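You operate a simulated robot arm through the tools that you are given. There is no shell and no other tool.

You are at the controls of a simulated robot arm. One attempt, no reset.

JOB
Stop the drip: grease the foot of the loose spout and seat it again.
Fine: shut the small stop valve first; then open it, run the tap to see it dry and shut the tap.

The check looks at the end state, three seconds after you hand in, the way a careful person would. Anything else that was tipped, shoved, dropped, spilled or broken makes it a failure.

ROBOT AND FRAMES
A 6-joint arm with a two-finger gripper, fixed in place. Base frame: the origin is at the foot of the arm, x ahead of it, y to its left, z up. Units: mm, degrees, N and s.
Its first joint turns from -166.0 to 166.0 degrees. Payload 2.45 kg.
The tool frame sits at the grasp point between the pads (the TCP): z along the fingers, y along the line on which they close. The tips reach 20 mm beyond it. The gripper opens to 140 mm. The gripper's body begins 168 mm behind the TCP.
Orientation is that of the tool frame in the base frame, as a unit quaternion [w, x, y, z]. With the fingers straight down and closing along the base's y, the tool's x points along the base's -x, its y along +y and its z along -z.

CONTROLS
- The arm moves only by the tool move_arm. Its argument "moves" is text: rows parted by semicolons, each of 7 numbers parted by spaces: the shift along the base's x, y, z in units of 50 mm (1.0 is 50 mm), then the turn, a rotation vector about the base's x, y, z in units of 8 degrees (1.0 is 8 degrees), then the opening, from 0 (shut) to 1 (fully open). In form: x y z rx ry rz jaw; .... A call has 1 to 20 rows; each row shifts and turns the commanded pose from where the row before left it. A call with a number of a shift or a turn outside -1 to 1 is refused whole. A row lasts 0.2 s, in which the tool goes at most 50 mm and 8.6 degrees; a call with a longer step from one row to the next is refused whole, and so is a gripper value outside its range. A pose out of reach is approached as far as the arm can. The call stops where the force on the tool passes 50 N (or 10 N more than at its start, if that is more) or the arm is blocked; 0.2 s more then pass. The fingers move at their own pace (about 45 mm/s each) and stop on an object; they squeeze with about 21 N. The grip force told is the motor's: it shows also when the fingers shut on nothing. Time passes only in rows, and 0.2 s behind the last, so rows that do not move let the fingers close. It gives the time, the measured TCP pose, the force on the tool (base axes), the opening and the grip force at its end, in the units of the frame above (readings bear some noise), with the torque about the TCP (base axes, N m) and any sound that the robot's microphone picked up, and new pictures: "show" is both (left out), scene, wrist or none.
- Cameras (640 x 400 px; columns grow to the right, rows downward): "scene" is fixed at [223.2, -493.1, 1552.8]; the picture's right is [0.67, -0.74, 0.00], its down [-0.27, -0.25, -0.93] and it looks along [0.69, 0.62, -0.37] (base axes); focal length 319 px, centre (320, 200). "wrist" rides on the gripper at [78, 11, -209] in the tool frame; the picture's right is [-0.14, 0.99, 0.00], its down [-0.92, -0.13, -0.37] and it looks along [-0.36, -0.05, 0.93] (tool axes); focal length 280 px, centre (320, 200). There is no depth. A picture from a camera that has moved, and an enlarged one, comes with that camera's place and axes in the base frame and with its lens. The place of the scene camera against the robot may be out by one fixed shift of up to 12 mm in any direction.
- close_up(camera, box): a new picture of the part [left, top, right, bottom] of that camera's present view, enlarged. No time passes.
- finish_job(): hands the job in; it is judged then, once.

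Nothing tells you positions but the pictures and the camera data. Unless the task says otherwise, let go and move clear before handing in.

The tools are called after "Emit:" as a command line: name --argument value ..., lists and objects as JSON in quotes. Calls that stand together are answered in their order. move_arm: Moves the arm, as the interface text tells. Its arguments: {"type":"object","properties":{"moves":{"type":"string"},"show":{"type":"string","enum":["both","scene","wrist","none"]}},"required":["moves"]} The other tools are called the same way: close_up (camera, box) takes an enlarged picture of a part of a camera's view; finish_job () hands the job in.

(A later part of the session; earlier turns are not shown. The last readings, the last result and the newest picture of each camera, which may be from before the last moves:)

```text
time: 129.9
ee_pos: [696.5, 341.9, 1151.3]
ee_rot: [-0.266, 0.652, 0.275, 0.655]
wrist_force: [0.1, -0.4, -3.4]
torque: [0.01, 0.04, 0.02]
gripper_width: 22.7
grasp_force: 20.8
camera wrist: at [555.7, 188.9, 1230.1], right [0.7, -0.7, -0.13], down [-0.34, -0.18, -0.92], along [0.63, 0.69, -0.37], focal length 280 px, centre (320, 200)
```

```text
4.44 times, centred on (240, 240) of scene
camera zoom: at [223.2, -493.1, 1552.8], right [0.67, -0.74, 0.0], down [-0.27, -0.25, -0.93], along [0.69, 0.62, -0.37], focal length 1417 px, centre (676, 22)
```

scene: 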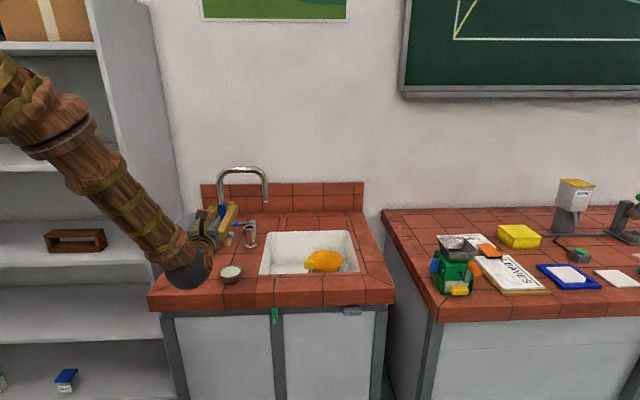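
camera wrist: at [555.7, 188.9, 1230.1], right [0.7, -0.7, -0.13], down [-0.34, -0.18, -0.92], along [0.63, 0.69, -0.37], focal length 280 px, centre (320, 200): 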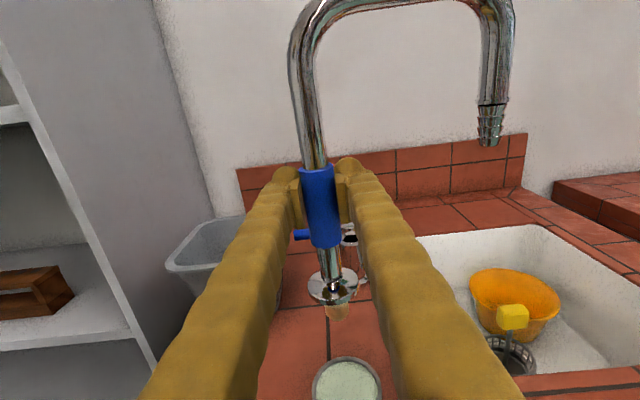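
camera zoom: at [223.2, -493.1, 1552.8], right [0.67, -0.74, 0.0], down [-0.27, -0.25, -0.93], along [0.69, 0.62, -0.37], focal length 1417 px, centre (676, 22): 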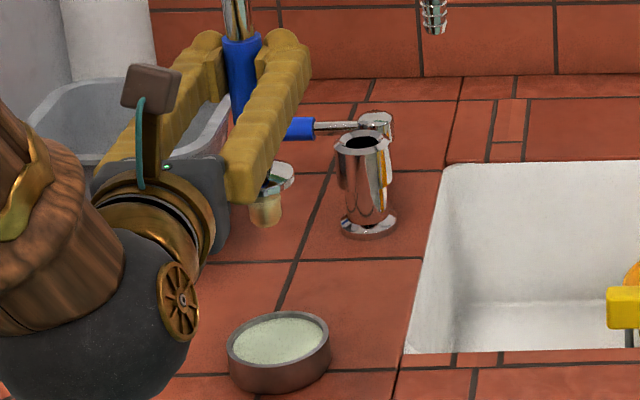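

The foot is evenly coated and the pot hasn't moved. I'll carry the spout back over the body along the reverse path.

Emit:
move_arm --moves "0.347 0.174 0 0 0 0 0;0.347 0.174 0 0 0 0 0;0.347 0.174 0 0 0 0 0;0.347 0.174 0 0 0 0 0;0.347 0.174 0 0 0 0 0;0.345 0.175 0 0 0 0 0;0.29 0.29 0 0 0 0 0;0.29 0.29 0 0 0 0 0;0.29 0.29 0 0 0 0 0;0.29 0.29 0 0 0 0 0;0.29 0.29 0 0 0 0 0;0 0 0 0 0 0 0;0 0 0 0 0 0 0" --show "both"

Emit:
close_up --camera "wrist" --box '[272, 240, 400, 360]'

Emit:
close_up --camera "scene" --box '[215, 195, 295, 255]'

```text
time: 132.7
ee_pos: [874.7, 469.5, 1150.0]
ee_rot: [-0.266, 0.653, 0.274, 0.655]
wrist_force: [0.3, 0.1, -2.2]
torque: [0.04, 0.07, -0.01]
gripper_width: 22.4
grasp_force: 21.1
camera wrist: at [733.1, 314.4, 1229.6], right [0.7, -0.7, -0.13], down [-0.34, -0.18, -0.92], along [0.63, 0.69, -0.37], focal length 280 px, centre (320, 200)
```

scene: 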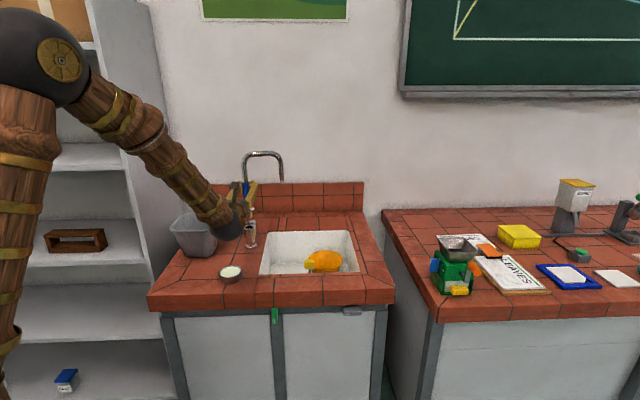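
wrist: 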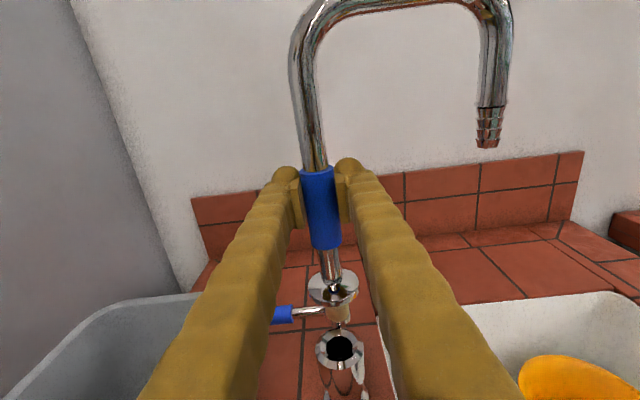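

```text
3.33 times, centred on (336, 300) of wrist
camera zoom: at [733.1, 314.4, 1229.6], right [0.7, -0.7, -0.13], down [-0.34, -0.18, -0.92], along [0.63, 0.69, -0.37], focal length 935 px, centre (267, -133)
```

zoom: 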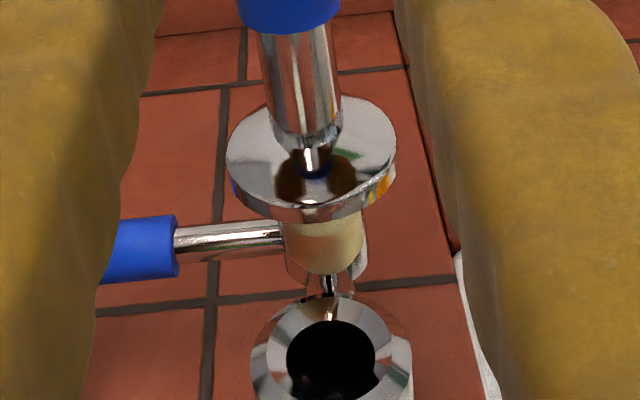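

```text
6.67 times, centred on (255, 225) of scene
camera zoom: at [223.2, -493.1, 1552.8], right [0.67, -0.74, 0.0], down [-0.27, -0.25, -0.93], along [0.69, 0.62, -0.37], focal length 2126 px, centre (753, 33)
```

zoom: 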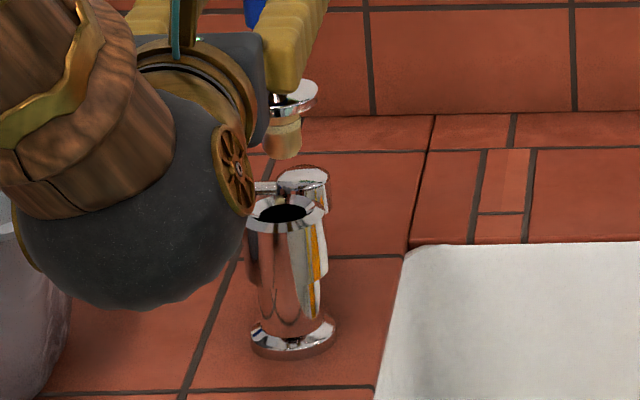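

The greased foot is above the open bore, apparently a few mm too far right. I'll take tighter close-ups to measure the offset.

Emit:
close_up --camera "scene" --box '[231, 205, 271, 235]'

Emit:
close_up --camera "wrist" --box '[290, 280, 380, 370]'

```text
13.33 times, centred on (251, 220) of scene
camera zoom: at [223.2, -493.1, 1552.8], right [0.67, -0.74, 0.0], down [-0.27, -0.25, -0.93], along [0.69, 0.62, -0.37], focal length 4251 px, centre (1240, -67)
```

zoom: 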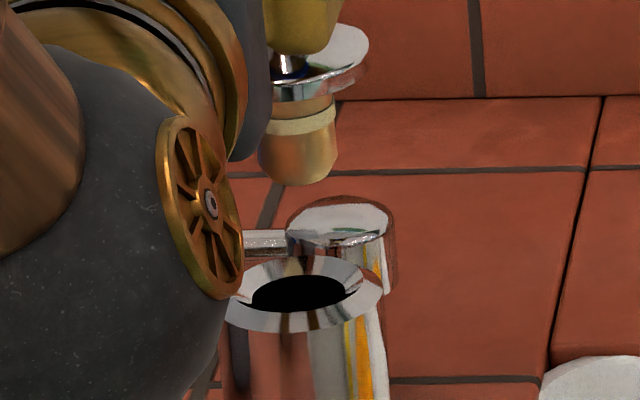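

```text
4.44 times, centred on (335, 325) of wrist
camera zoom: at [733.1, 314.4, 1229.6], right [0.7, -0.7, -0.13], down [-0.34, -0.18, -0.92], along [0.63, 0.69, -0.37], focal length 1246 px, centre (253, -356)
```

zoom: 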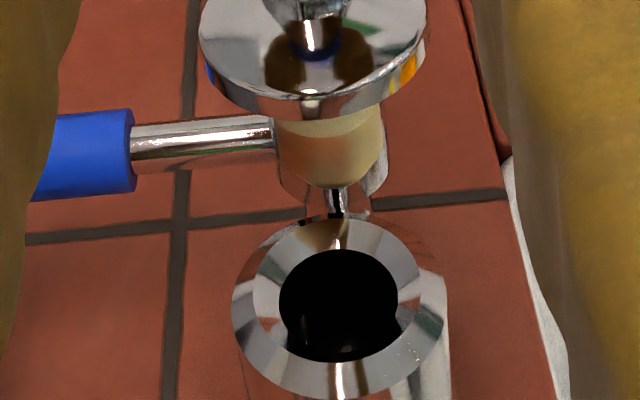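

Both views agree the foot is about 3 mm too far right (e); along the other axis it should be as extracted. I'll shift 2.8 mm left and lower 30 mm, then look.

Emit:
move_arm --moves "-0.04 0.04 0 0 0 0 0;0 0 -0.2 0 0 0 0;0 0 -0.2 0 0 0 0;0 0 -0.2 0 0 0 0;0 0 0 0 0 0 0;0 0 0 0 0 0 0" --show "wrist"

Emit:
close_up --camera "wrist" --box '[290, 265, 380, 355]'

Emit:
close_up --camera "scene" --box '[231, 205, 271, 235]'

```text
time: 134.1
ee_pos: [871.0, 469.7, 1122.4]
ee_rot: [-0.266, 0.652, 0.274, 0.655]
wrist_force: [0.5, 0.0, -2.0]
torque: [0.05, 0.03, 0.01]
gripper_width: 22.3
grasp_force: 21.1
camera wrist: at [729.6, 315.5, 1200.3], right [0.7, -0.7, -0.13], down [-0.34, -0.18, -0.92], along [0.63, 0.69, -0.37], focal length 280 px, centre (320, 200)
```

wrist: 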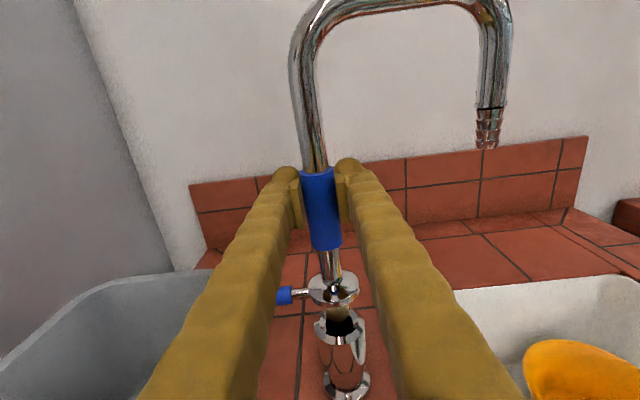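

```text
4.44 times, centred on (335, 310) of wrist
camera zoom: at [729.6, 315.5, 1200.3], right [0.7, -0.7, -0.13], down [-0.34, -0.18, -0.92], along [0.63, 0.69, -0.37], focal length 1246 px, centre (253, -289)
```

zoom: 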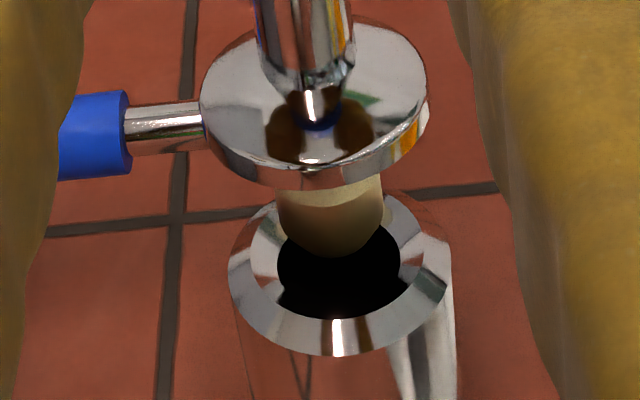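

```text
13.33 times, centred on (251, 220) of scene
camera zoom: at [223.2, -493.1, 1552.8], right [0.67, -0.74, 0.0], down [-0.27, -0.25, -0.93], along [0.69, 0.62, -0.37], focal length 4251 px, centre (1240, -67)
```

zoom: 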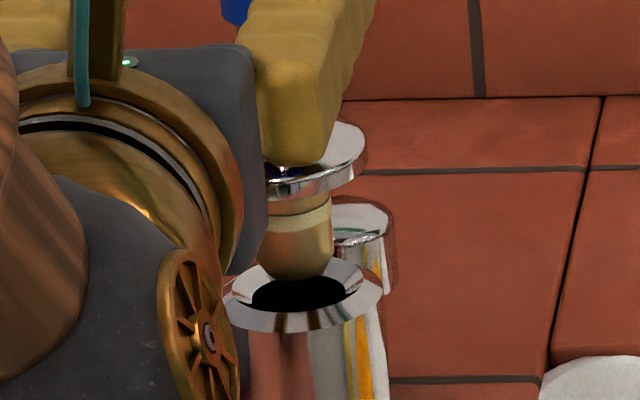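

The foot is aligned sideways now. To check fore-aft alignment and any tilt of the spout in the grip, I'll take more close-ups.

Emit:
close_up --camera "scene" --box '[225, 145, 305, 205]'

Emit:
close_up --camera "wrist" --box '[280, 0, 520, 180]'

Emit:
close_up --camera "wrist" --box '[280, 150, 380, 300]'

```text
6.67 times, centred on (265, 175) of scene
camera zoom: at [223.2, -493.1, 1552.8], right [0.67, -0.74, 0.0], down [-0.27, -0.25, -0.93], along [0.69, 0.62, -0.37], focal length 2126 px, centre (687, 367)
```

zoom: 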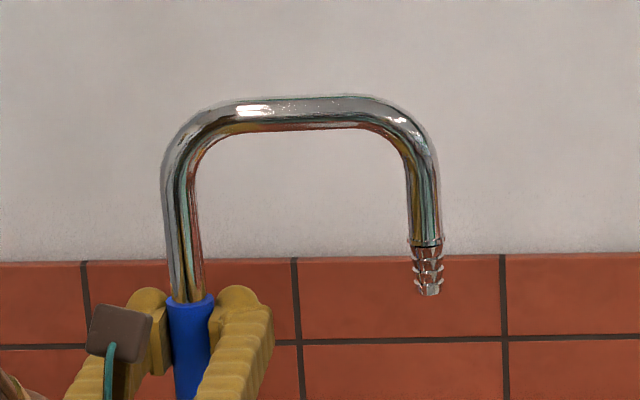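

```text
2.22 times, centred on (400, 90) of wrist
camera zoom: at [729.6, 315.5, 1200.3], right [0.7, -0.7, -0.13], down [-0.34, -0.18, -0.92], along [0.63, 0.69, -0.37], focal length 623 px, centre (142, 444)
```

zoom: 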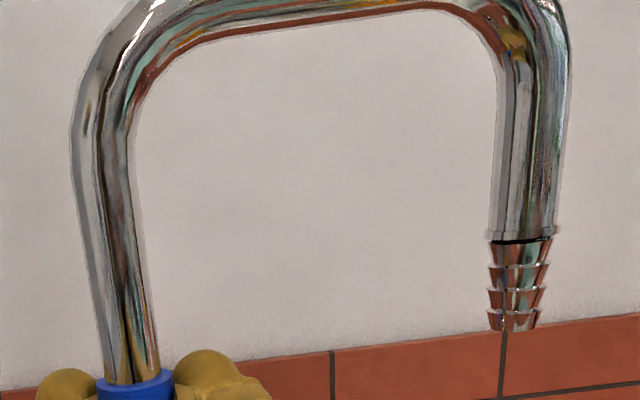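

```text
2.67 times, centred on (330, 225) of wrist
camera zoom: at [729.6, 315.5, 1200.3], right [0.7, -0.7, -0.13], down [-0.34, -0.18, -0.92], along [0.63, 0.69, -0.37], focal length 748 px, centre (293, 133)
```

zoom: 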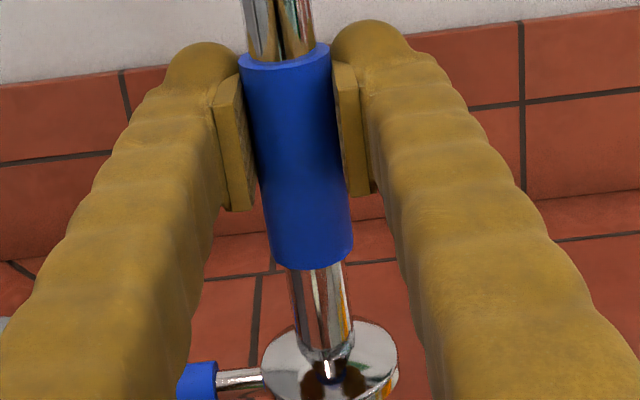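

Measurements suggest the spout is upright and roughly over the bore, but fore-aft is uncertain by a few mm. I'll descend in small steps and judge by picture and force.

Emit:
move_arm --moves "0 0 -0.06 0 0 0 0;0 0 -0.06 0 0 0 0;0 0 0 0 0 0 0" --show "wrist"

Emit:
close_up --camera "wrist" --box '[300, 265, 370, 335]'

Emit:
close_up --camera "scene" --box '[238, 213, 264, 233]'

```text
time: 134.9
ee_pos: [872.1, 469.5, 1115.4]
ee_rot: [-0.266, 0.653, 0.273, 0.655]
wrist_force: [0.5, 0.0, -3.2]
torque: [0.02, -0.01, 0.01]
gripper_width: 22.4
grasp_force: 20.8
camera wrist: at [730.3, 315.5, 1193.4], right [0.7, -0.7, -0.13], down [-0.34, -0.18, -0.92], along [0.63, 0.69, -0.37], focal length 280 px, centre (320, 200)
```

wrist: 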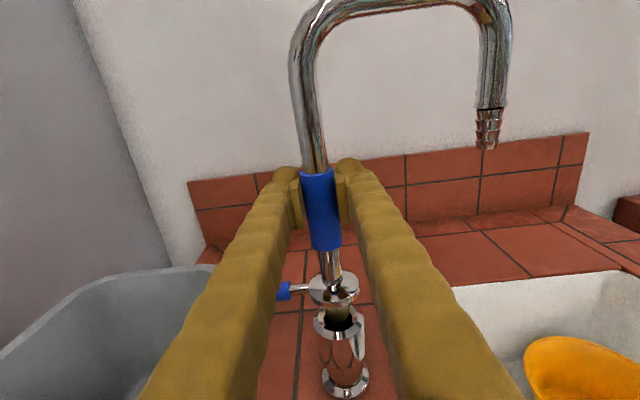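

```text
5.71 times, centred on (335, 300) of wrist
camera zoom: at [730.3, 315.5, 1193.4], right [0.7, -0.7, -0.13], down [-0.34, -0.18, -0.92], along [0.63, 0.69, -0.37], focal length 1602 px, centre (234, -371)
```

zoom: 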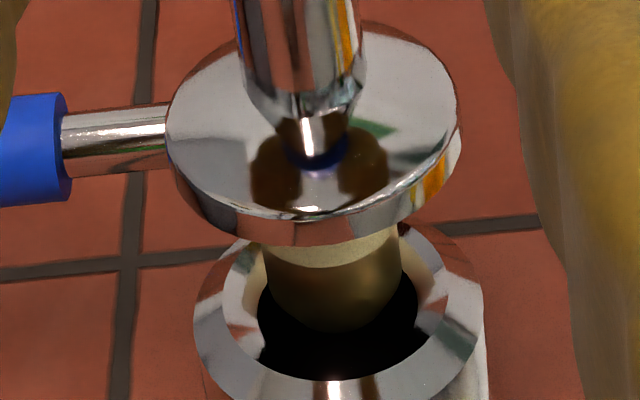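

```text
16.00 times, centred on (251, 223) of scene
camera zoom: at [223.2, -493.1, 1552.8], right [0.67, -0.74, 0.0], down [-0.27, -0.25, -0.93], along [0.69, 0.62, -0.37], focal length 5101 px, centre (1424, -168)
```

zoom: 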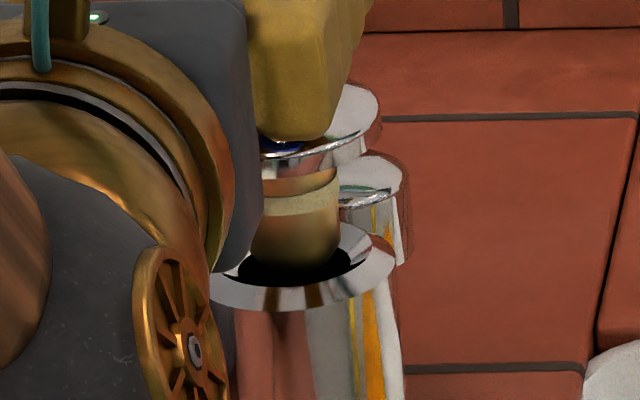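

The foot's tip is just at the bore: aligned sideways within 0.5 mm, and about 2–3 mm too far back. I'll shift 2 mm toward the front and descend 4 mm more.

Emit:
move_arm --moves "-0.031 -0.025 0 0 0 0 0;0 0 -0.04 0 0 0 0;0 0 -0.04 0 0 0 0;0 0 0 0 0 0 0" --show "wrist"

Emit:
close_up --camera "wrist" --box '[300, 265, 370, 335]'

Emit:
close_up --camera "scene" --box '[238, 213, 264, 233]'

```text
time: 135.9
ee_pos: [868.7, 468.3, 1110.9]
ee_rot: [-0.266, 0.652, 0.274, 0.654]
wrist_force: [0.4, -0.7, -2.9]
torque: [0.02, 0.05, 0.03]
gripper_width: 22.6
grasp_force: 21.0
camera wrist: at [728.3, 314.8, 1189.8], right [0.7, -0.7, -0.13], down [-0.35, -0.18, -0.92], along [0.63, 0.69, -0.37], focal length 280 px, centre (320, 200)
```

wrist: 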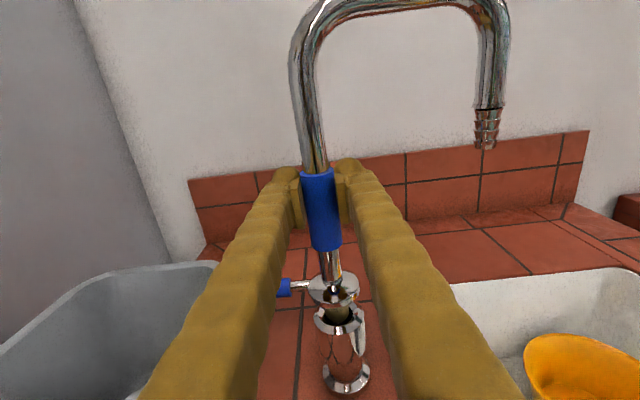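

```text
5.71 times, centred on (335, 300) of wrist
camera zoom: at [728.3, 314.8, 1189.8], right [0.7, -0.7, -0.13], down [-0.35, -0.18, -0.92], along [0.63, 0.69, -0.37], focal length 1602 px, centre (234, -371)
```

zoom: 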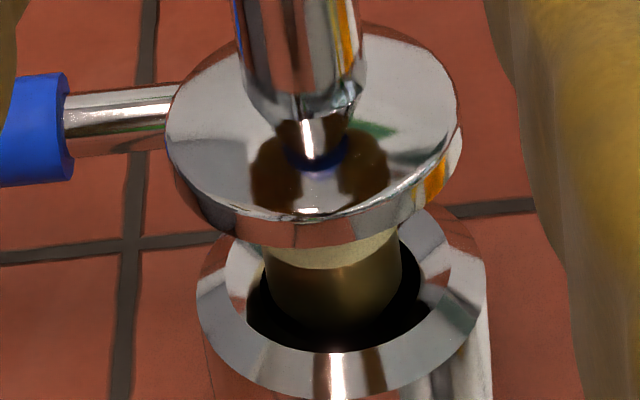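

```text
16.00 times, centred on (251, 223) of scene
camera zoom: at [223.2, -493.1, 1552.8], right [0.67, -0.74, 0.0], down [-0.27, -0.25, -0.93], along [0.69, 0.62, -0.37], focal length 5101 px, centre (1424, -168)
```

zoom: 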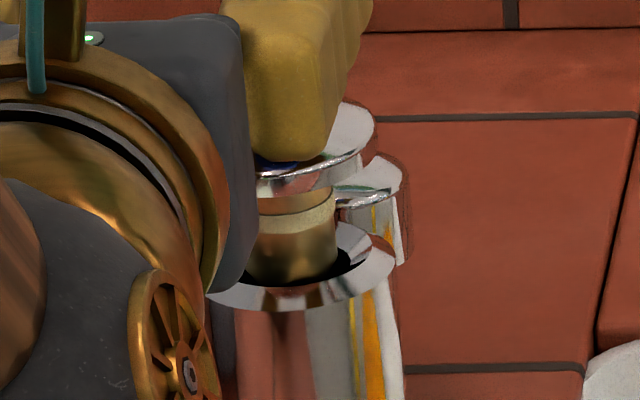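

The foot looks to be entering the bore. I'll descend 5 mm more in 1 mm steps and read the force.

Emit:
move_arm --moves "0 0 -0.02 0 0 0 0;0 0 -0.02 0 0 0 0;0 0 -0.02 0 0 0 0;0 0 -0.02 0 0 0 0;0 0 -0.02 0 0 0 0;0 0 0 0 0 0 0" --show "wrist"

Emit:
close_up --camera "wrist" --box '[300, 265, 370, 335]'

Emit:
close_up --camera "scene" --box '[238, 213, 264, 233]'

```text
time: 137.3
ee_pos: [868.6, 468.3, 1105.7]
ee_rot: [-0.266, 0.653, 0.273, 0.655]
wrist_force: [0.6, 2.6, -2.8]
torque: [0.69, 0.03, 0.16]
gripper_width: 22.3
grasp_force: 20.8
camera wrist: at [728.4, 314.1, 1184.7], right [0.7, -0.7, -0.13], down [-0.34, -0.18, -0.92], along [0.63, 0.69, -0.37], focal length 280 px, centre (320, 200)
```

wrist: 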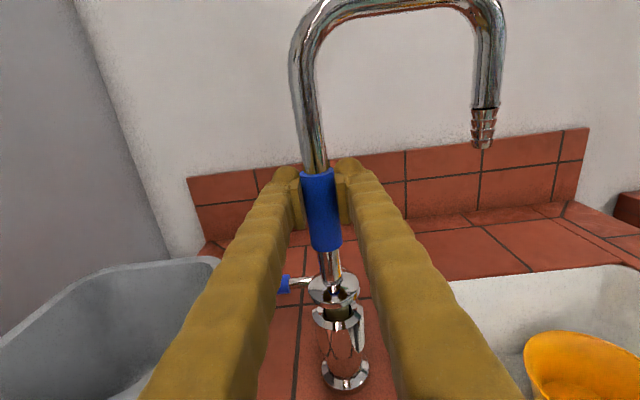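

```text
5.71 times, centred on (335, 300) of wrist
camera zoom: at [728.4, 314.1, 1184.7], right [0.7, -0.7, -0.13], down [-0.34, -0.18, -0.92], along [0.63, 0.69, -0.37], focal length 1602 px, centre (234, -371)
```

zoom: 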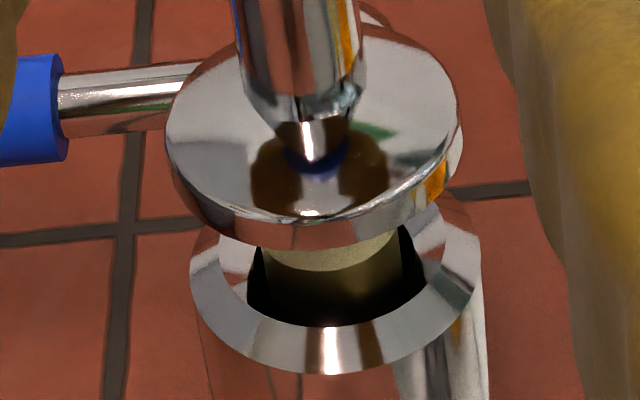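

```text
16.00 times, centred on (251, 223) of scene
camera zoom: at [223.2, -493.1, 1552.8], right [0.67, -0.74, 0.0], down [-0.27, -0.25, -0.93], along [0.69, 0.62, -0.37], focal length 5101 px, centre (1424, -168)
```

zoom: 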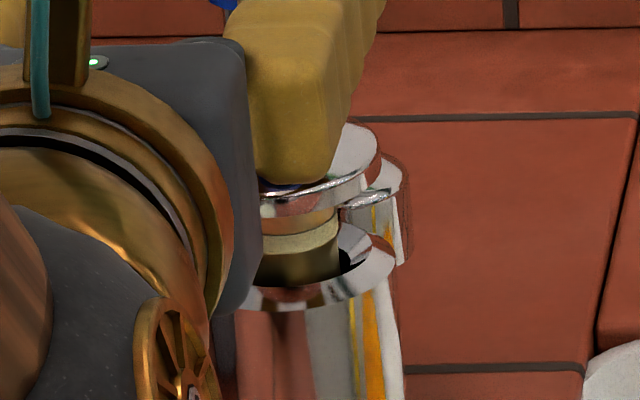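

The foot is now inside the bore with only small side forces. Continuing down slowly.

Emit:
move_arm --moves "0 0 -0.03 0 0 0 0;0 0 -0.03 0 0 0 0;0 0 -0.03 0 0 0 0;0 0 -0.03 0 0 0 0;0 0 -0.03 0 0 0 0;0 0 0 0 0 0 0" --show "wrist"

Emit:
close_up --camera "wrist" --box '[300, 265, 370, 335]'

```text
time: 138.7
ee_pos: [869.8, 468.9, 1097.7]
ee_rot: [-0.266, 0.653, 0.273, 0.655]
wrist_force: [0.2, 0.3, -3.3]
torque: [0.01, -0.04, -0.01]
gripper_width: 22.1
grasp_force: 20.6
camera wrist: at [728.8, 314.5, 1176.9], right [0.7, -0.7, -0.13], down [-0.34, -0.18, -0.92], along [0.63, 0.69, -0.37], focal length 280 px, centre (320, 200)
```

wrist: 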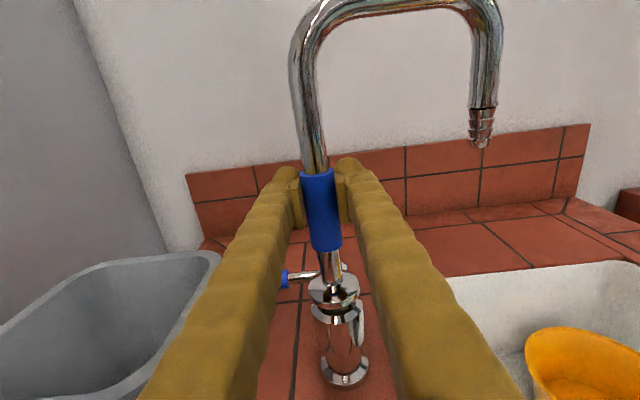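

```text
5.71 times, centred on (335, 300) of wrist
camera zoom: at [728.8, 314.5, 1176.9], right [0.7, -0.7, -0.13], down [-0.34, -0.18, -0.92], along [0.63, 0.69, -0.37], focal length 1602 px, centre (234, -371)
```

zoom: 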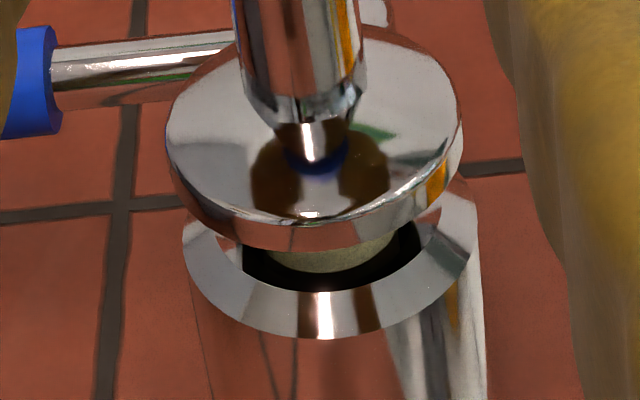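

Smooth so far, about 18 mm still to go. Continuing.

Emit:
move_arm --moves "0 0 -0.03 0 0 0 0;0 0 -0.03 0 0 0 0;0 0 -0.03 0 0 0 0;0 0 -0.03 0 0 0 0;0 0 -0.03 0 0 0 0;0 0 0 0 0 0 0" --show "wrist"

Emit:
close_up --camera "wrist" --box '[300, 255, 370, 325]'

```text
time: 140.1
ee_pos: [869.7, 468.5, 1092.2]
ee_rot: [-0.267, 0.652, 0.274, 0.654]
wrist_force: [0.0, -0.8, -3.7]
torque: [0.07, 0.13, 0.05]
gripper_width: 22.2
grasp_force: 20.9
camera wrist: at [728.6, 314.4, 1169.7], right [0.7, -0.7, -0.13], down [-0.34, -0.18, -0.92], along [0.63, 0.69, -0.37], focal length 280 px, centre (320, 200)
```

wrist: 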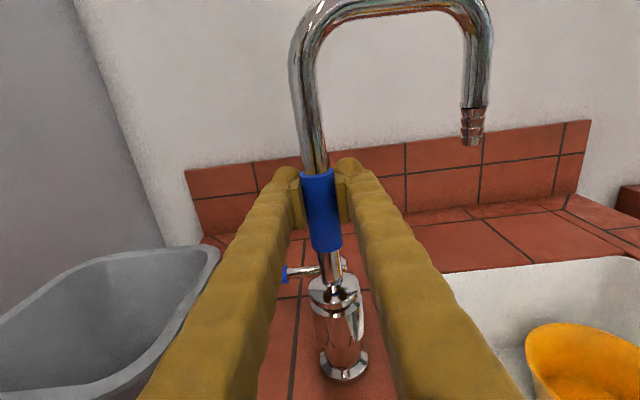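

```text
5.71 times, centred on (335, 290) of wrist
camera zoom: at [728.6, 314.4, 1169.7], right [0.7, -0.7, -0.13], down [-0.34, -0.18, -0.92], along [0.63, 0.69, -0.37], focal length 1602 px, centre (234, -314)
```

zoom: 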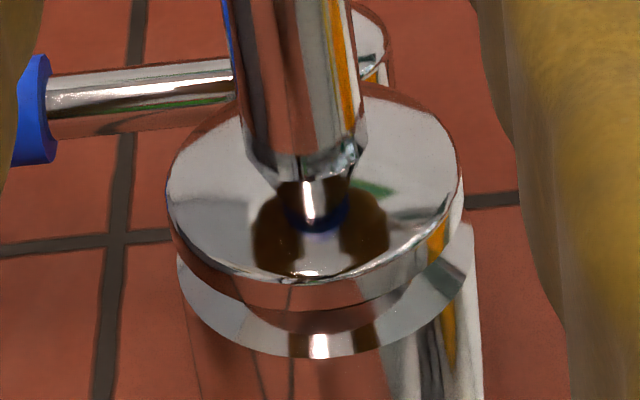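

Nearly seated (about 10 mm left); the spout has turned a bit about its own axis, which I'll correct afterwards. Continuing down.

Emit:
move_arm --moves "0 0 -0.03 0 0 0 0;0 0 -0.03 0 0 0 0;0 0 -0.03 0 0 0 0;0 0 -0.03 0 0 0 0;0 0 0 0 0 0 0" --show "wrist"

Emit:
close_up --camera "wrist" --box '[300, 255, 370, 325]'

```text
time: 141.3
ee_pos: [869.3, 470.3, 1085.2]
ee_rot: [-0.266, 0.653, 0.273, 0.655]
wrist_force: [0.8, -0.5, -1.4]
torque: [0.03, 0.03, -0.02]
gripper_width: 22.2
grasp_force: 20.7
camera wrist: at [729.1, 314.5, 1163.2], right [0.7, -0.7, -0.13], down [-0.34, -0.18, -0.92], along [0.63, 0.69, -0.37], focal length 280 px, centre (320, 200)
```

wrist: 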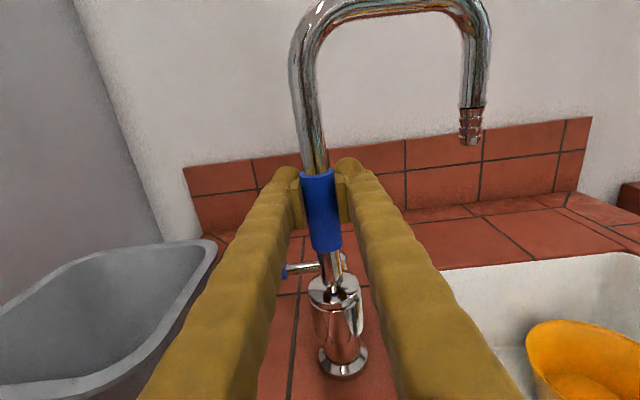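

```text
5.71 times, centred on (335, 290) of wrist
camera zoom: at [729.1, 314.5, 1163.2], right [0.7, -0.7, -0.13], down [-0.34, -0.18, -0.92], along [0.63, 0.69, -0.37], focal length 1602 px, centre (234, -314)
```

zoom: 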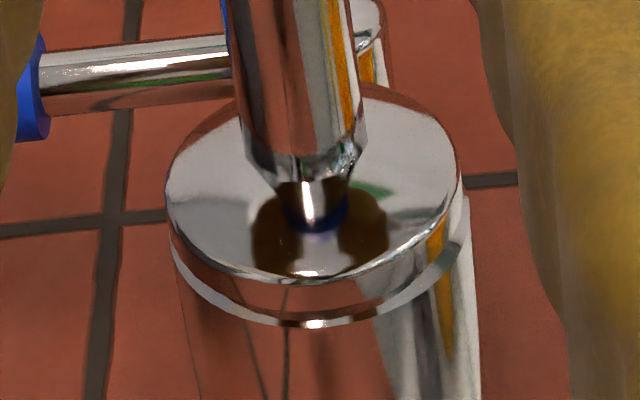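

About 4 mm left. Continuing in 1 mm steps until it seats.

Emit:
move_arm --moves "0 0 -0.02 0 0 0 0;0 0 -0.02 0 0 0 0;0 0 -0.02 0 0 0 0;0 0 -0.02 0 0 0 0;0 0 0 0 0 0 0" --show "wrist"

Emit:
close_up --camera "wrist" --box '[300, 255, 370, 325]'

Emit:
close_up --camera "scene" --box '[225, 205, 281, 245]'

```text
time: 142.5
ee_pos: [870.2, 468.0, 1082.4]
ee_rot: [-0.266, 0.652, 0.274, 0.655]
wrist_force: [4.8, 2.6, 4.0]
torque: [0.3, -0.31, -0.06]
gripper_width: 21.9
grasp_force: 20.9
camera wrist: at [728.3, 314.1, 1159.8], right [0.7, -0.7, -0.13], down [-0.34, -0.18, -0.92], along [0.63, 0.69, -0.37], focal length 280 px, centre (320, 200)
```

wrist: 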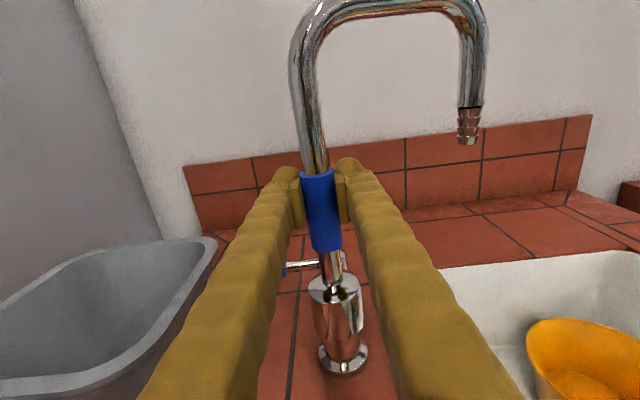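

```text
5.71 times, centred on (335, 290) of wrist
camera zoom: at [728.3, 314.1, 1159.8], right [0.7, -0.7, -0.13], down [-0.34, -0.18, -0.92], along [0.63, 0.69, -0.37], focal length 1602 px, centre (234, -314)
```

zoom: 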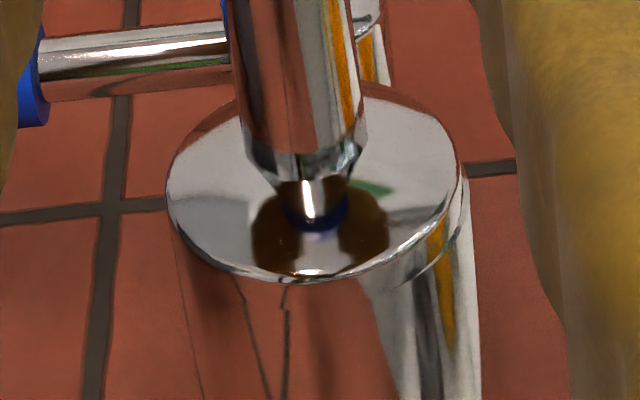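

```text
10.00 times, centred on (253, 225) of scene
camera zoom: at [223.2, -493.1, 1552.8], right [0.67, -0.74, 0.0], down [-0.27, -0.25, -0.93], along [0.69, 0.62, -0.37], focal length 3188 px, centre (990, -50)
```

zoom: 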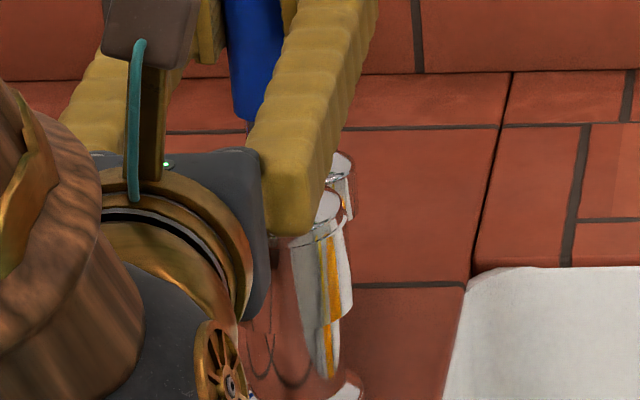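

The collar now sits flush on the body with no gap. I'll press a little harder to seat it fully.

Emit:
move_arm --moves "0 0 -0.02 0 0 0 0;0 0 -0.02 0 0 0 0;0 0 0 0 0 0 0" --show "wrist"

Emit:
close_up --camera "wrist" --box '[300, 255, 370, 325]'

```text
time: 143.3
ee_pos: [869.0, 468.7, 1081.5]
ee_rot: [-0.265, 0.652, 0.274, 0.655]
wrist_force: [3.3, 1.2, 15.4]
torque: [-0.05, -0.13, -0.08]
gripper_width: 22.2
grasp_force: 21.1
camera wrist: at [727.9, 314.5, 1158.3], right [0.7, -0.7, -0.13], down [-0.34, -0.18, -0.92], along [0.63, 0.69, -0.37], focal length 280 px, centre (320, 200)
```

wrist: 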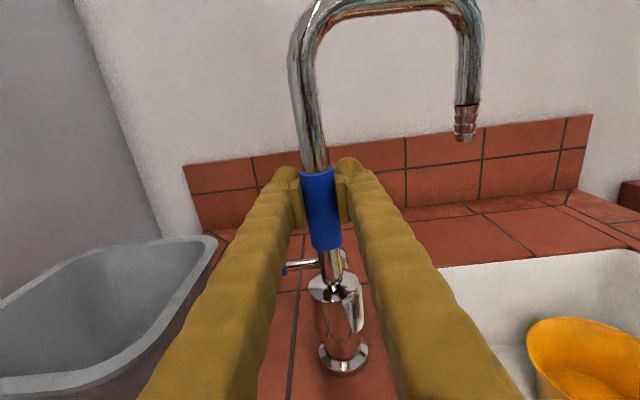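

```text
5.71 times, centred on (335, 290) of wrist
camera zoom: at [727.9, 314.5, 1158.3], right [0.7, -0.7, -0.13], down [-0.34, -0.18, -0.92], along [0.63, 0.69, -0.37], focal length 1602 px, centre (234, -314)
```

zoom: 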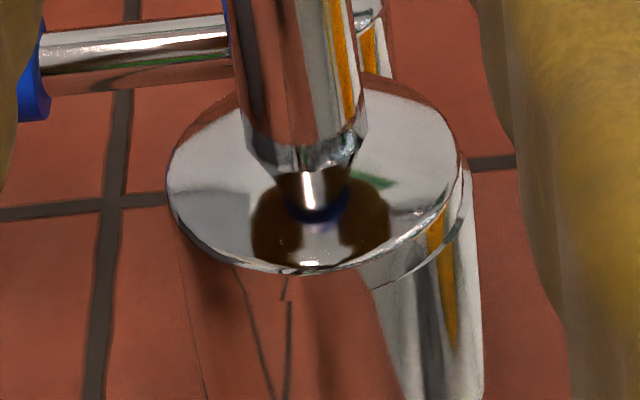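

Seated firmly (about 18 N down). Now I'll check the spout's direction in the scene view against its original heading.

Emit:
move_arm --moves "0 0 0.012 0 0 0 0;0 0 0 0 0 0 0" --show "scene"

Emit:
close_up --camera "scene" --box '[200, 160, 328, 260]'

```text
time: 143.9
ee_pos: [868.9, 467.8, 1078.2]
ee_rot: [-0.268, 0.652, 0.274, 0.654]
wrist_force: [2.6, 1.5, 10.9]
torque: [0.06, -0.15, -0.03]
gripper_width: 21.9
grasp_force: 20.6
```

scene: 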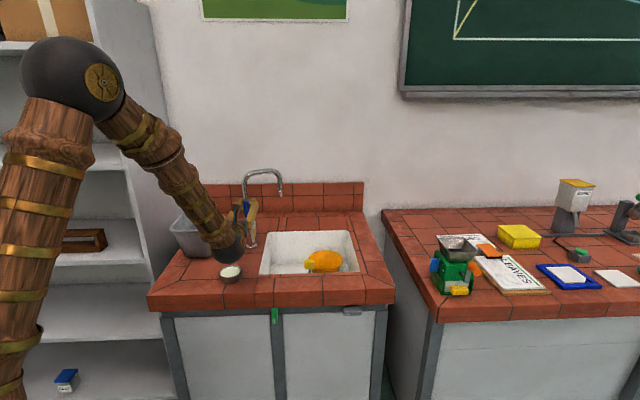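

```text
4.00 times, centred on (264, 210) of scene
camera zoom: at [223.2, -493.1, 1552.8], right [0.67, -0.74, 0.0], down [-0.27, -0.25, -0.93], along [0.69, 0.62, -0.37], focal length 1275 px, centre (544, 160)
```

zoom: 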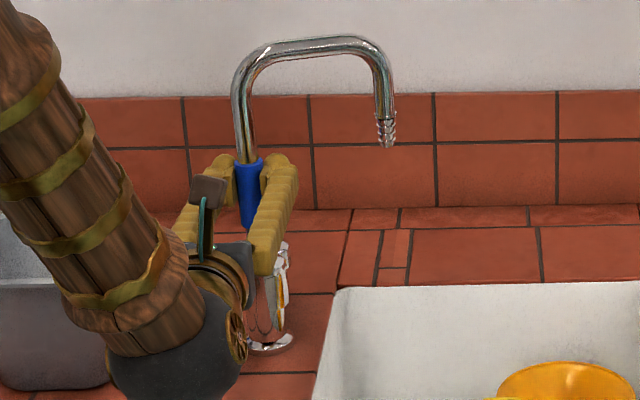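

The spout is seated upright but its arm has swung about 12° toward the wall. I'll turn the tool about the spout's axis to bring it back parallel to the counter.

Emit:
move_arm --moves "-0.0017 0.0017 0 0 0 -0.25 0;-0.0017 0.0017 0 0 0 -0.25 0;-0.0017 0.0017 0 0 0 -0.25 0;-0.0017 0.0017 0 0 0 -0.25 0;-0.0017 0.0017 0 0 0 -0.25 0;-0.0017 0.0017 0 0 0 -0.25 0;0 0 0 0 0 0 0" --show "both"

Emit:
close_up --camera "scene" --box '[200, 160, 328, 260]'

```text
time: 145.5
ee_pos: [869.5, 469.9, 1080.3]
ee_rot: [-0.232, 0.666, 0.239, 0.667]
wrist_force: [0.5, 0.7, 1.0]
torque: [0.01, -0.02, 0.01]
gripper_width: 21.6
grasp_force: 21.0
out of reach, approached as far as the arm can: row 5
camera wrist: at [712.9, 330.2, 1158.2], right [0.62, -0.77, -0.13], down [-0.36, -0.14, -0.92], along [0.69, 0.62, -0.37], focal length 280 px, centre (320, 200)
```

scene: 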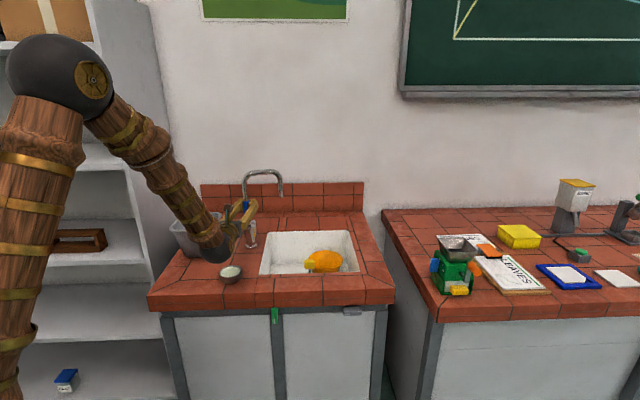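
wrist: 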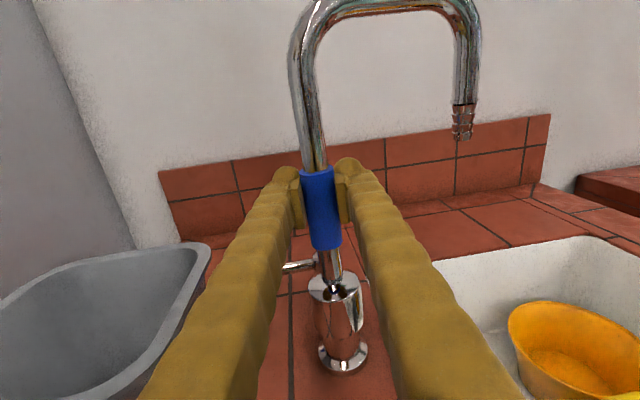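

```text
4.00 times, centred on (264, 210) of scene
camera zoom: at [223.2, -493.1, 1552.8], right [0.67, -0.74, 0.0], down [-0.27, -0.25, -0.93], along [0.69, 0.62, -0.37], focal length 1275 px, centre (544, 160)
```

zoom: 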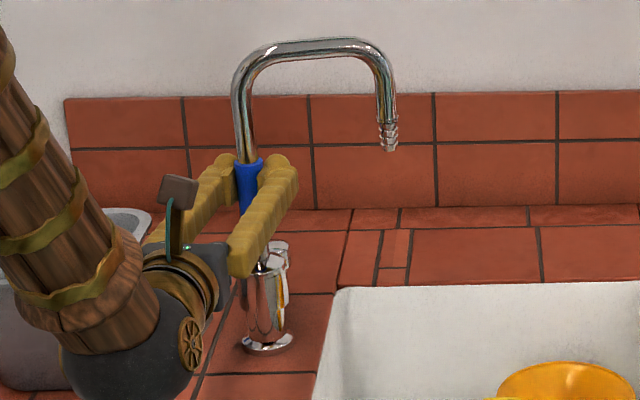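

The spout turned part of the way back and points well over the basin. I'll check the collar and release the grip gently.

Emit:
close_up --camera "wrist" --box '[290, 240, 380, 380]'

Emit:
move_arm --moves "0 0 0 0 0 0 0.2;0 0 0 0 0 0 0.3;0 0 0 0 0 0 0.4;0 0 0 0 0 0 0.5;0 0 0 0 0 0 0.5;0 0 0 0 0 0 0.5" --show "both"

Emit:
close_up --camera "scene" --box '[200, 160, 328, 260]'

Emit:
close_up --camera "wrist" --box '[270, 140, 400, 390]'

```text
2.86 times, centred on (335, 310) of wrist
camera zoom: at [712.9, 330.2, 1158.2], right [0.62, -0.77, -0.13], down [-0.36, -0.14, -0.92], along [0.69, 0.62, -0.37], focal length 801 px, centre (277, -114)
```

zoom: 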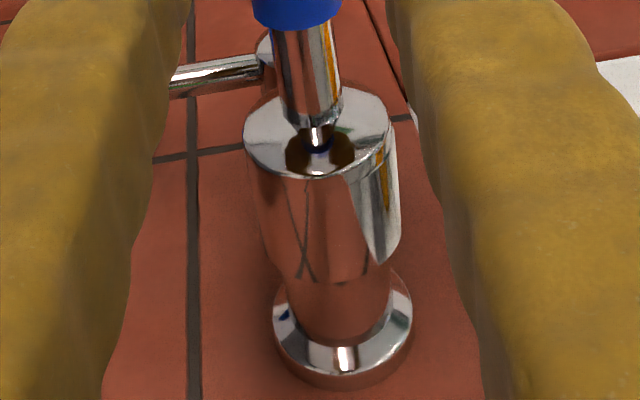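

```text
time: 146.9
ee_pos: [869.2, 468.9, 1079.7]
ee_rot: [-0.232, 0.666, 0.239, 0.668]
wrist_force: [-0.2, -0.5, 0.5]
torque: [0.01, 0.01, 0.01]
gripper_width: 69.7
grasp_force: 0.1
camera wrist: at [713.0, 330.2, 1158.4], right [0.62, -0.77, -0.13], down [-0.36, -0.14, -0.92], along [0.69, 0.62, -0.37], focal length 280 px, centre (320, 200)
```

scene: 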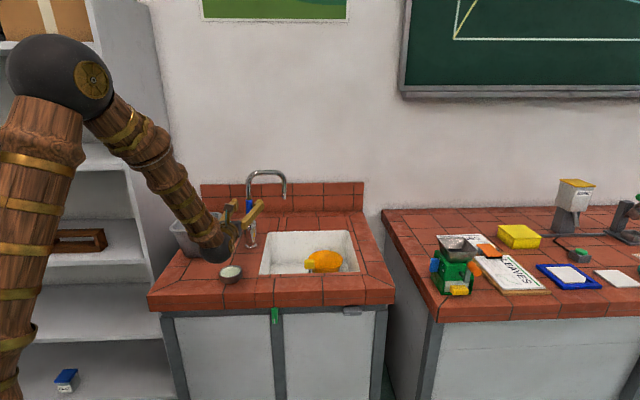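
wrist: 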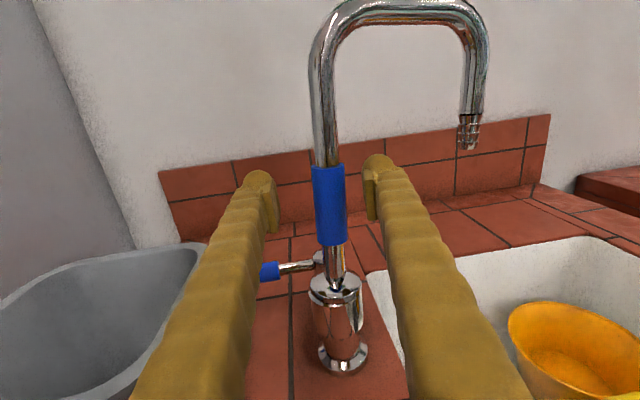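

```text
4.00 times, centred on (264, 210) of scene
camera zoom: at [223.2, -493.1, 1552.8], right [0.67, -0.74, 0.0], down [-0.27, -0.25, -0.93], along [0.69, 0.62, -0.37], focal length 1275 px, centre (544, 160)
```

zoom: 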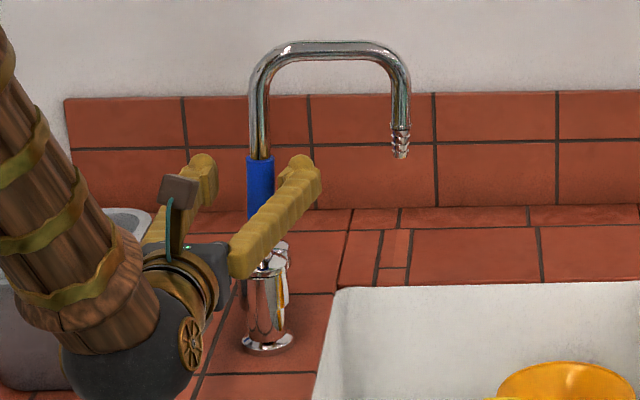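

```text
1.60 times, centred on (335, 265) of wrist
camera zoom: at [713.0, 330.2, 1158.4], right [0.62, -0.77, -0.13], down [-0.36, -0.14, -0.92], along [0.69, 0.62, -0.37], focal length 449 px, centre (296, 96)
```

zoom: 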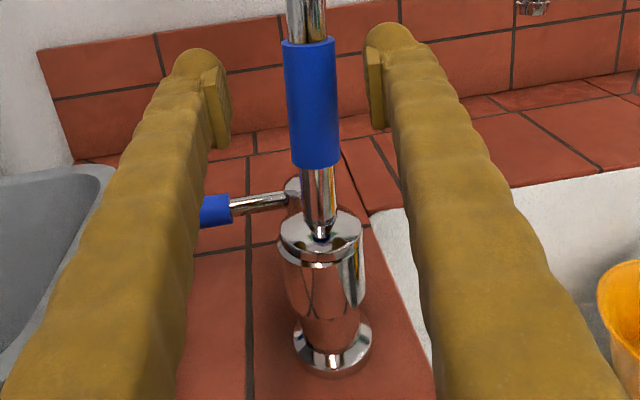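

After release the spout leans again slightly — so it isn't held firmly yet. I'll compare the foot closely with the first picture.

Emit:
move_arm --moves "-0.4 -0.33 0 0 0 0 0.5;-0.4 -0.33 0 0 0 0 0.5;-0.4 -0.33 0 0 0 0 0.5;0 0 0 0 0 0 0.5" --show "wrist"

Emit:
close_up --camera "wrist" --box '[285, 180, 365, 270]'

Emit:
close_up --camera "scene" --box '[230, 220, 278, 250]'

Emit:
close_up --camera "scene" --box '[200, 160, 328, 260]'

```text
time: 147.9
ee_pos: [813.7, 414.1, 1079.5]
ee_rot: [-0.222, 0.669, 0.229, 0.671]
wrist_force: [-0.5, -1.0, -0.4]
torque: [0.01, -0.01, 0.02]
gripper_width: 70.2
grasp_force: 0.1
out of reach, approached as far as the arm can: row 1
camera wrist: at [652.4, 279.2, 1159.1], right [0.6, -0.79, -0.13], down [-0.37, -0.13, -0.92], along [0.71, 0.6, -0.37], focal length 280 px, centre (320, 200)
```

wrist: 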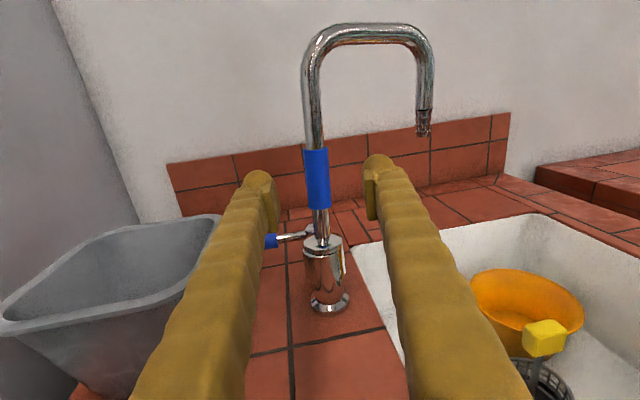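

```text
4.44 times, centred on (325, 225) of wrist
camera zoom: at [652.4, 279.2, 1159.1], right [0.6, -0.79, -0.13], down [-0.37, -0.13, -0.92], along [0.71, 0.6, -0.37], focal length 1246 px, centre (298, 89)
```

zoom: 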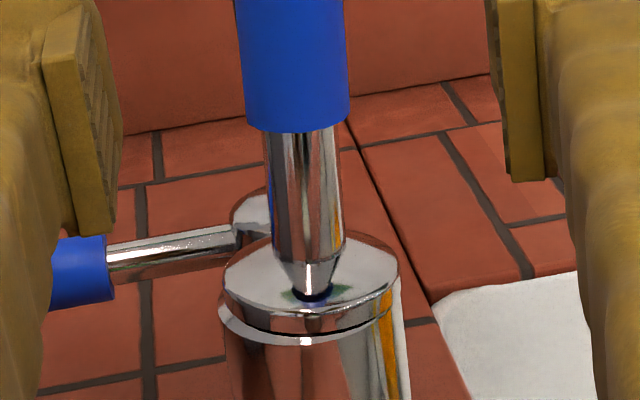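

```text
13.33 times, centred on (254, 235) of scene
camera zoom: at [223.2, -493.1, 1552.8], right [0.67, -0.74, 0.0], down [-0.27, -0.25, -0.93], along [0.69, 0.62, -0.37], focal length 4251 px, centre (1200, -267)
```

zoom: 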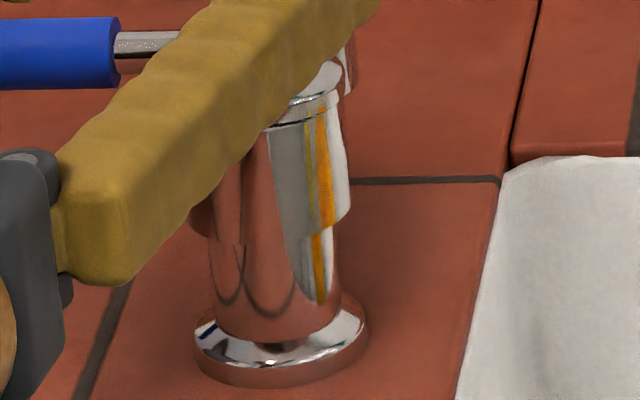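

```text
4.00 times, centred on (264, 210) of scene
camera zoom: at [223.2, -493.1, 1552.8], right [0.67, -0.74, 0.0], down [-0.27, -0.25, -0.93], along [0.69, 0.62, -0.37], focal length 1275 px, centre (544, 160)
```

zoom: 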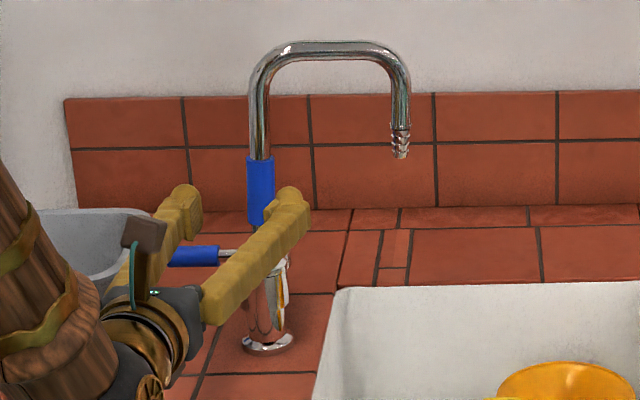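

The foot is in to the collar, but it sits loose with the same lean as at the start; my grip could only press about 18 N before slipping. I'll grip the thin tube just above the sleeve, so the fingers bear on the sleeve's top edge and can press it home harder. First raise and square up.

Emit:
move_arm --moves "0 0 0.4 0 0 0.5 0.5;0.03 -0.03 0.45 0 0 0.48 0.5;0 0 0 0 0 0 0.5" --show "wrist"

Emit:
close_up --camera "wrist" --box '[260, 120, 380, 280]'

Emit:
close_up --camera "scene" --box '[220, 205, 284, 245]'

```text
time: 148.7
ee_pos: [814.5, 411.4, 1123.2]
ee_rot: [-0.267, 0.653, 0.273, 0.654]
wrist_force: [0.5, 0.9, 0.1]
torque: [0.03, 0.0, 0.01]
gripper_width: 69.9
grasp_force: 0.0
camera wrist: at [672.2, 256.8, 1201.9], right [0.7, -0.7, -0.13], down [-0.35, -0.18, -0.92], along [0.63, 0.69, -0.37], focal length 280 px, centre (320, 200)
```

wrist: 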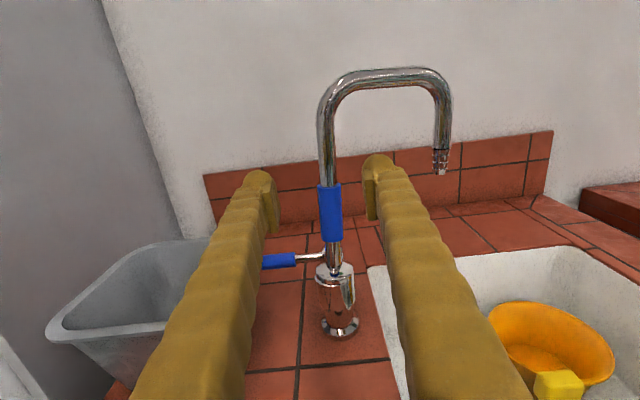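

```text
2.50 times, centred on (320, 200) of wrist
camera zoom: at [672.2, 256.8, 1201.9], right [0.7, -0.7, -0.13], down [-0.35, -0.18, -0.92], along [0.63, 0.69, -0.37], focal length 701 px, centre (320, 200)
```

zoom: 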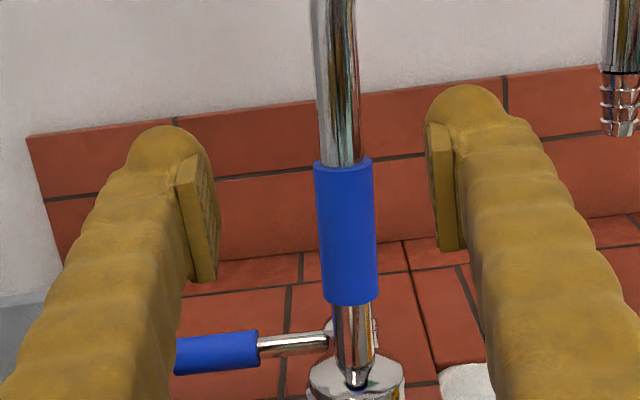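

```text
10.00 times, centred on (252, 225) of scene
camera zoom: at [223.2, -493.1, 1552.8], right [0.67, -0.74, 0.0], down [-0.27, -0.25, -0.93], along [0.69, 0.62, -0.37], focal length 3188 px, centre (1000, -50)
```

zoom: 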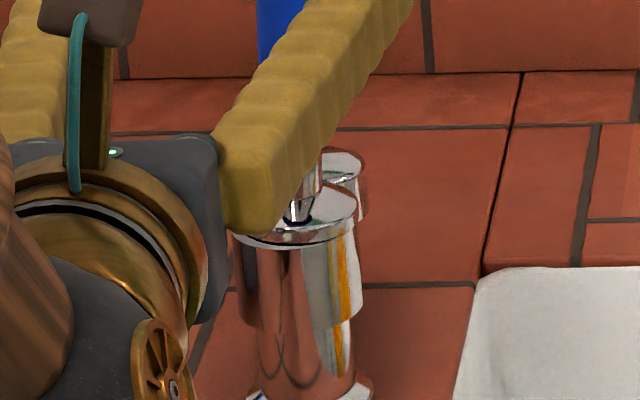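

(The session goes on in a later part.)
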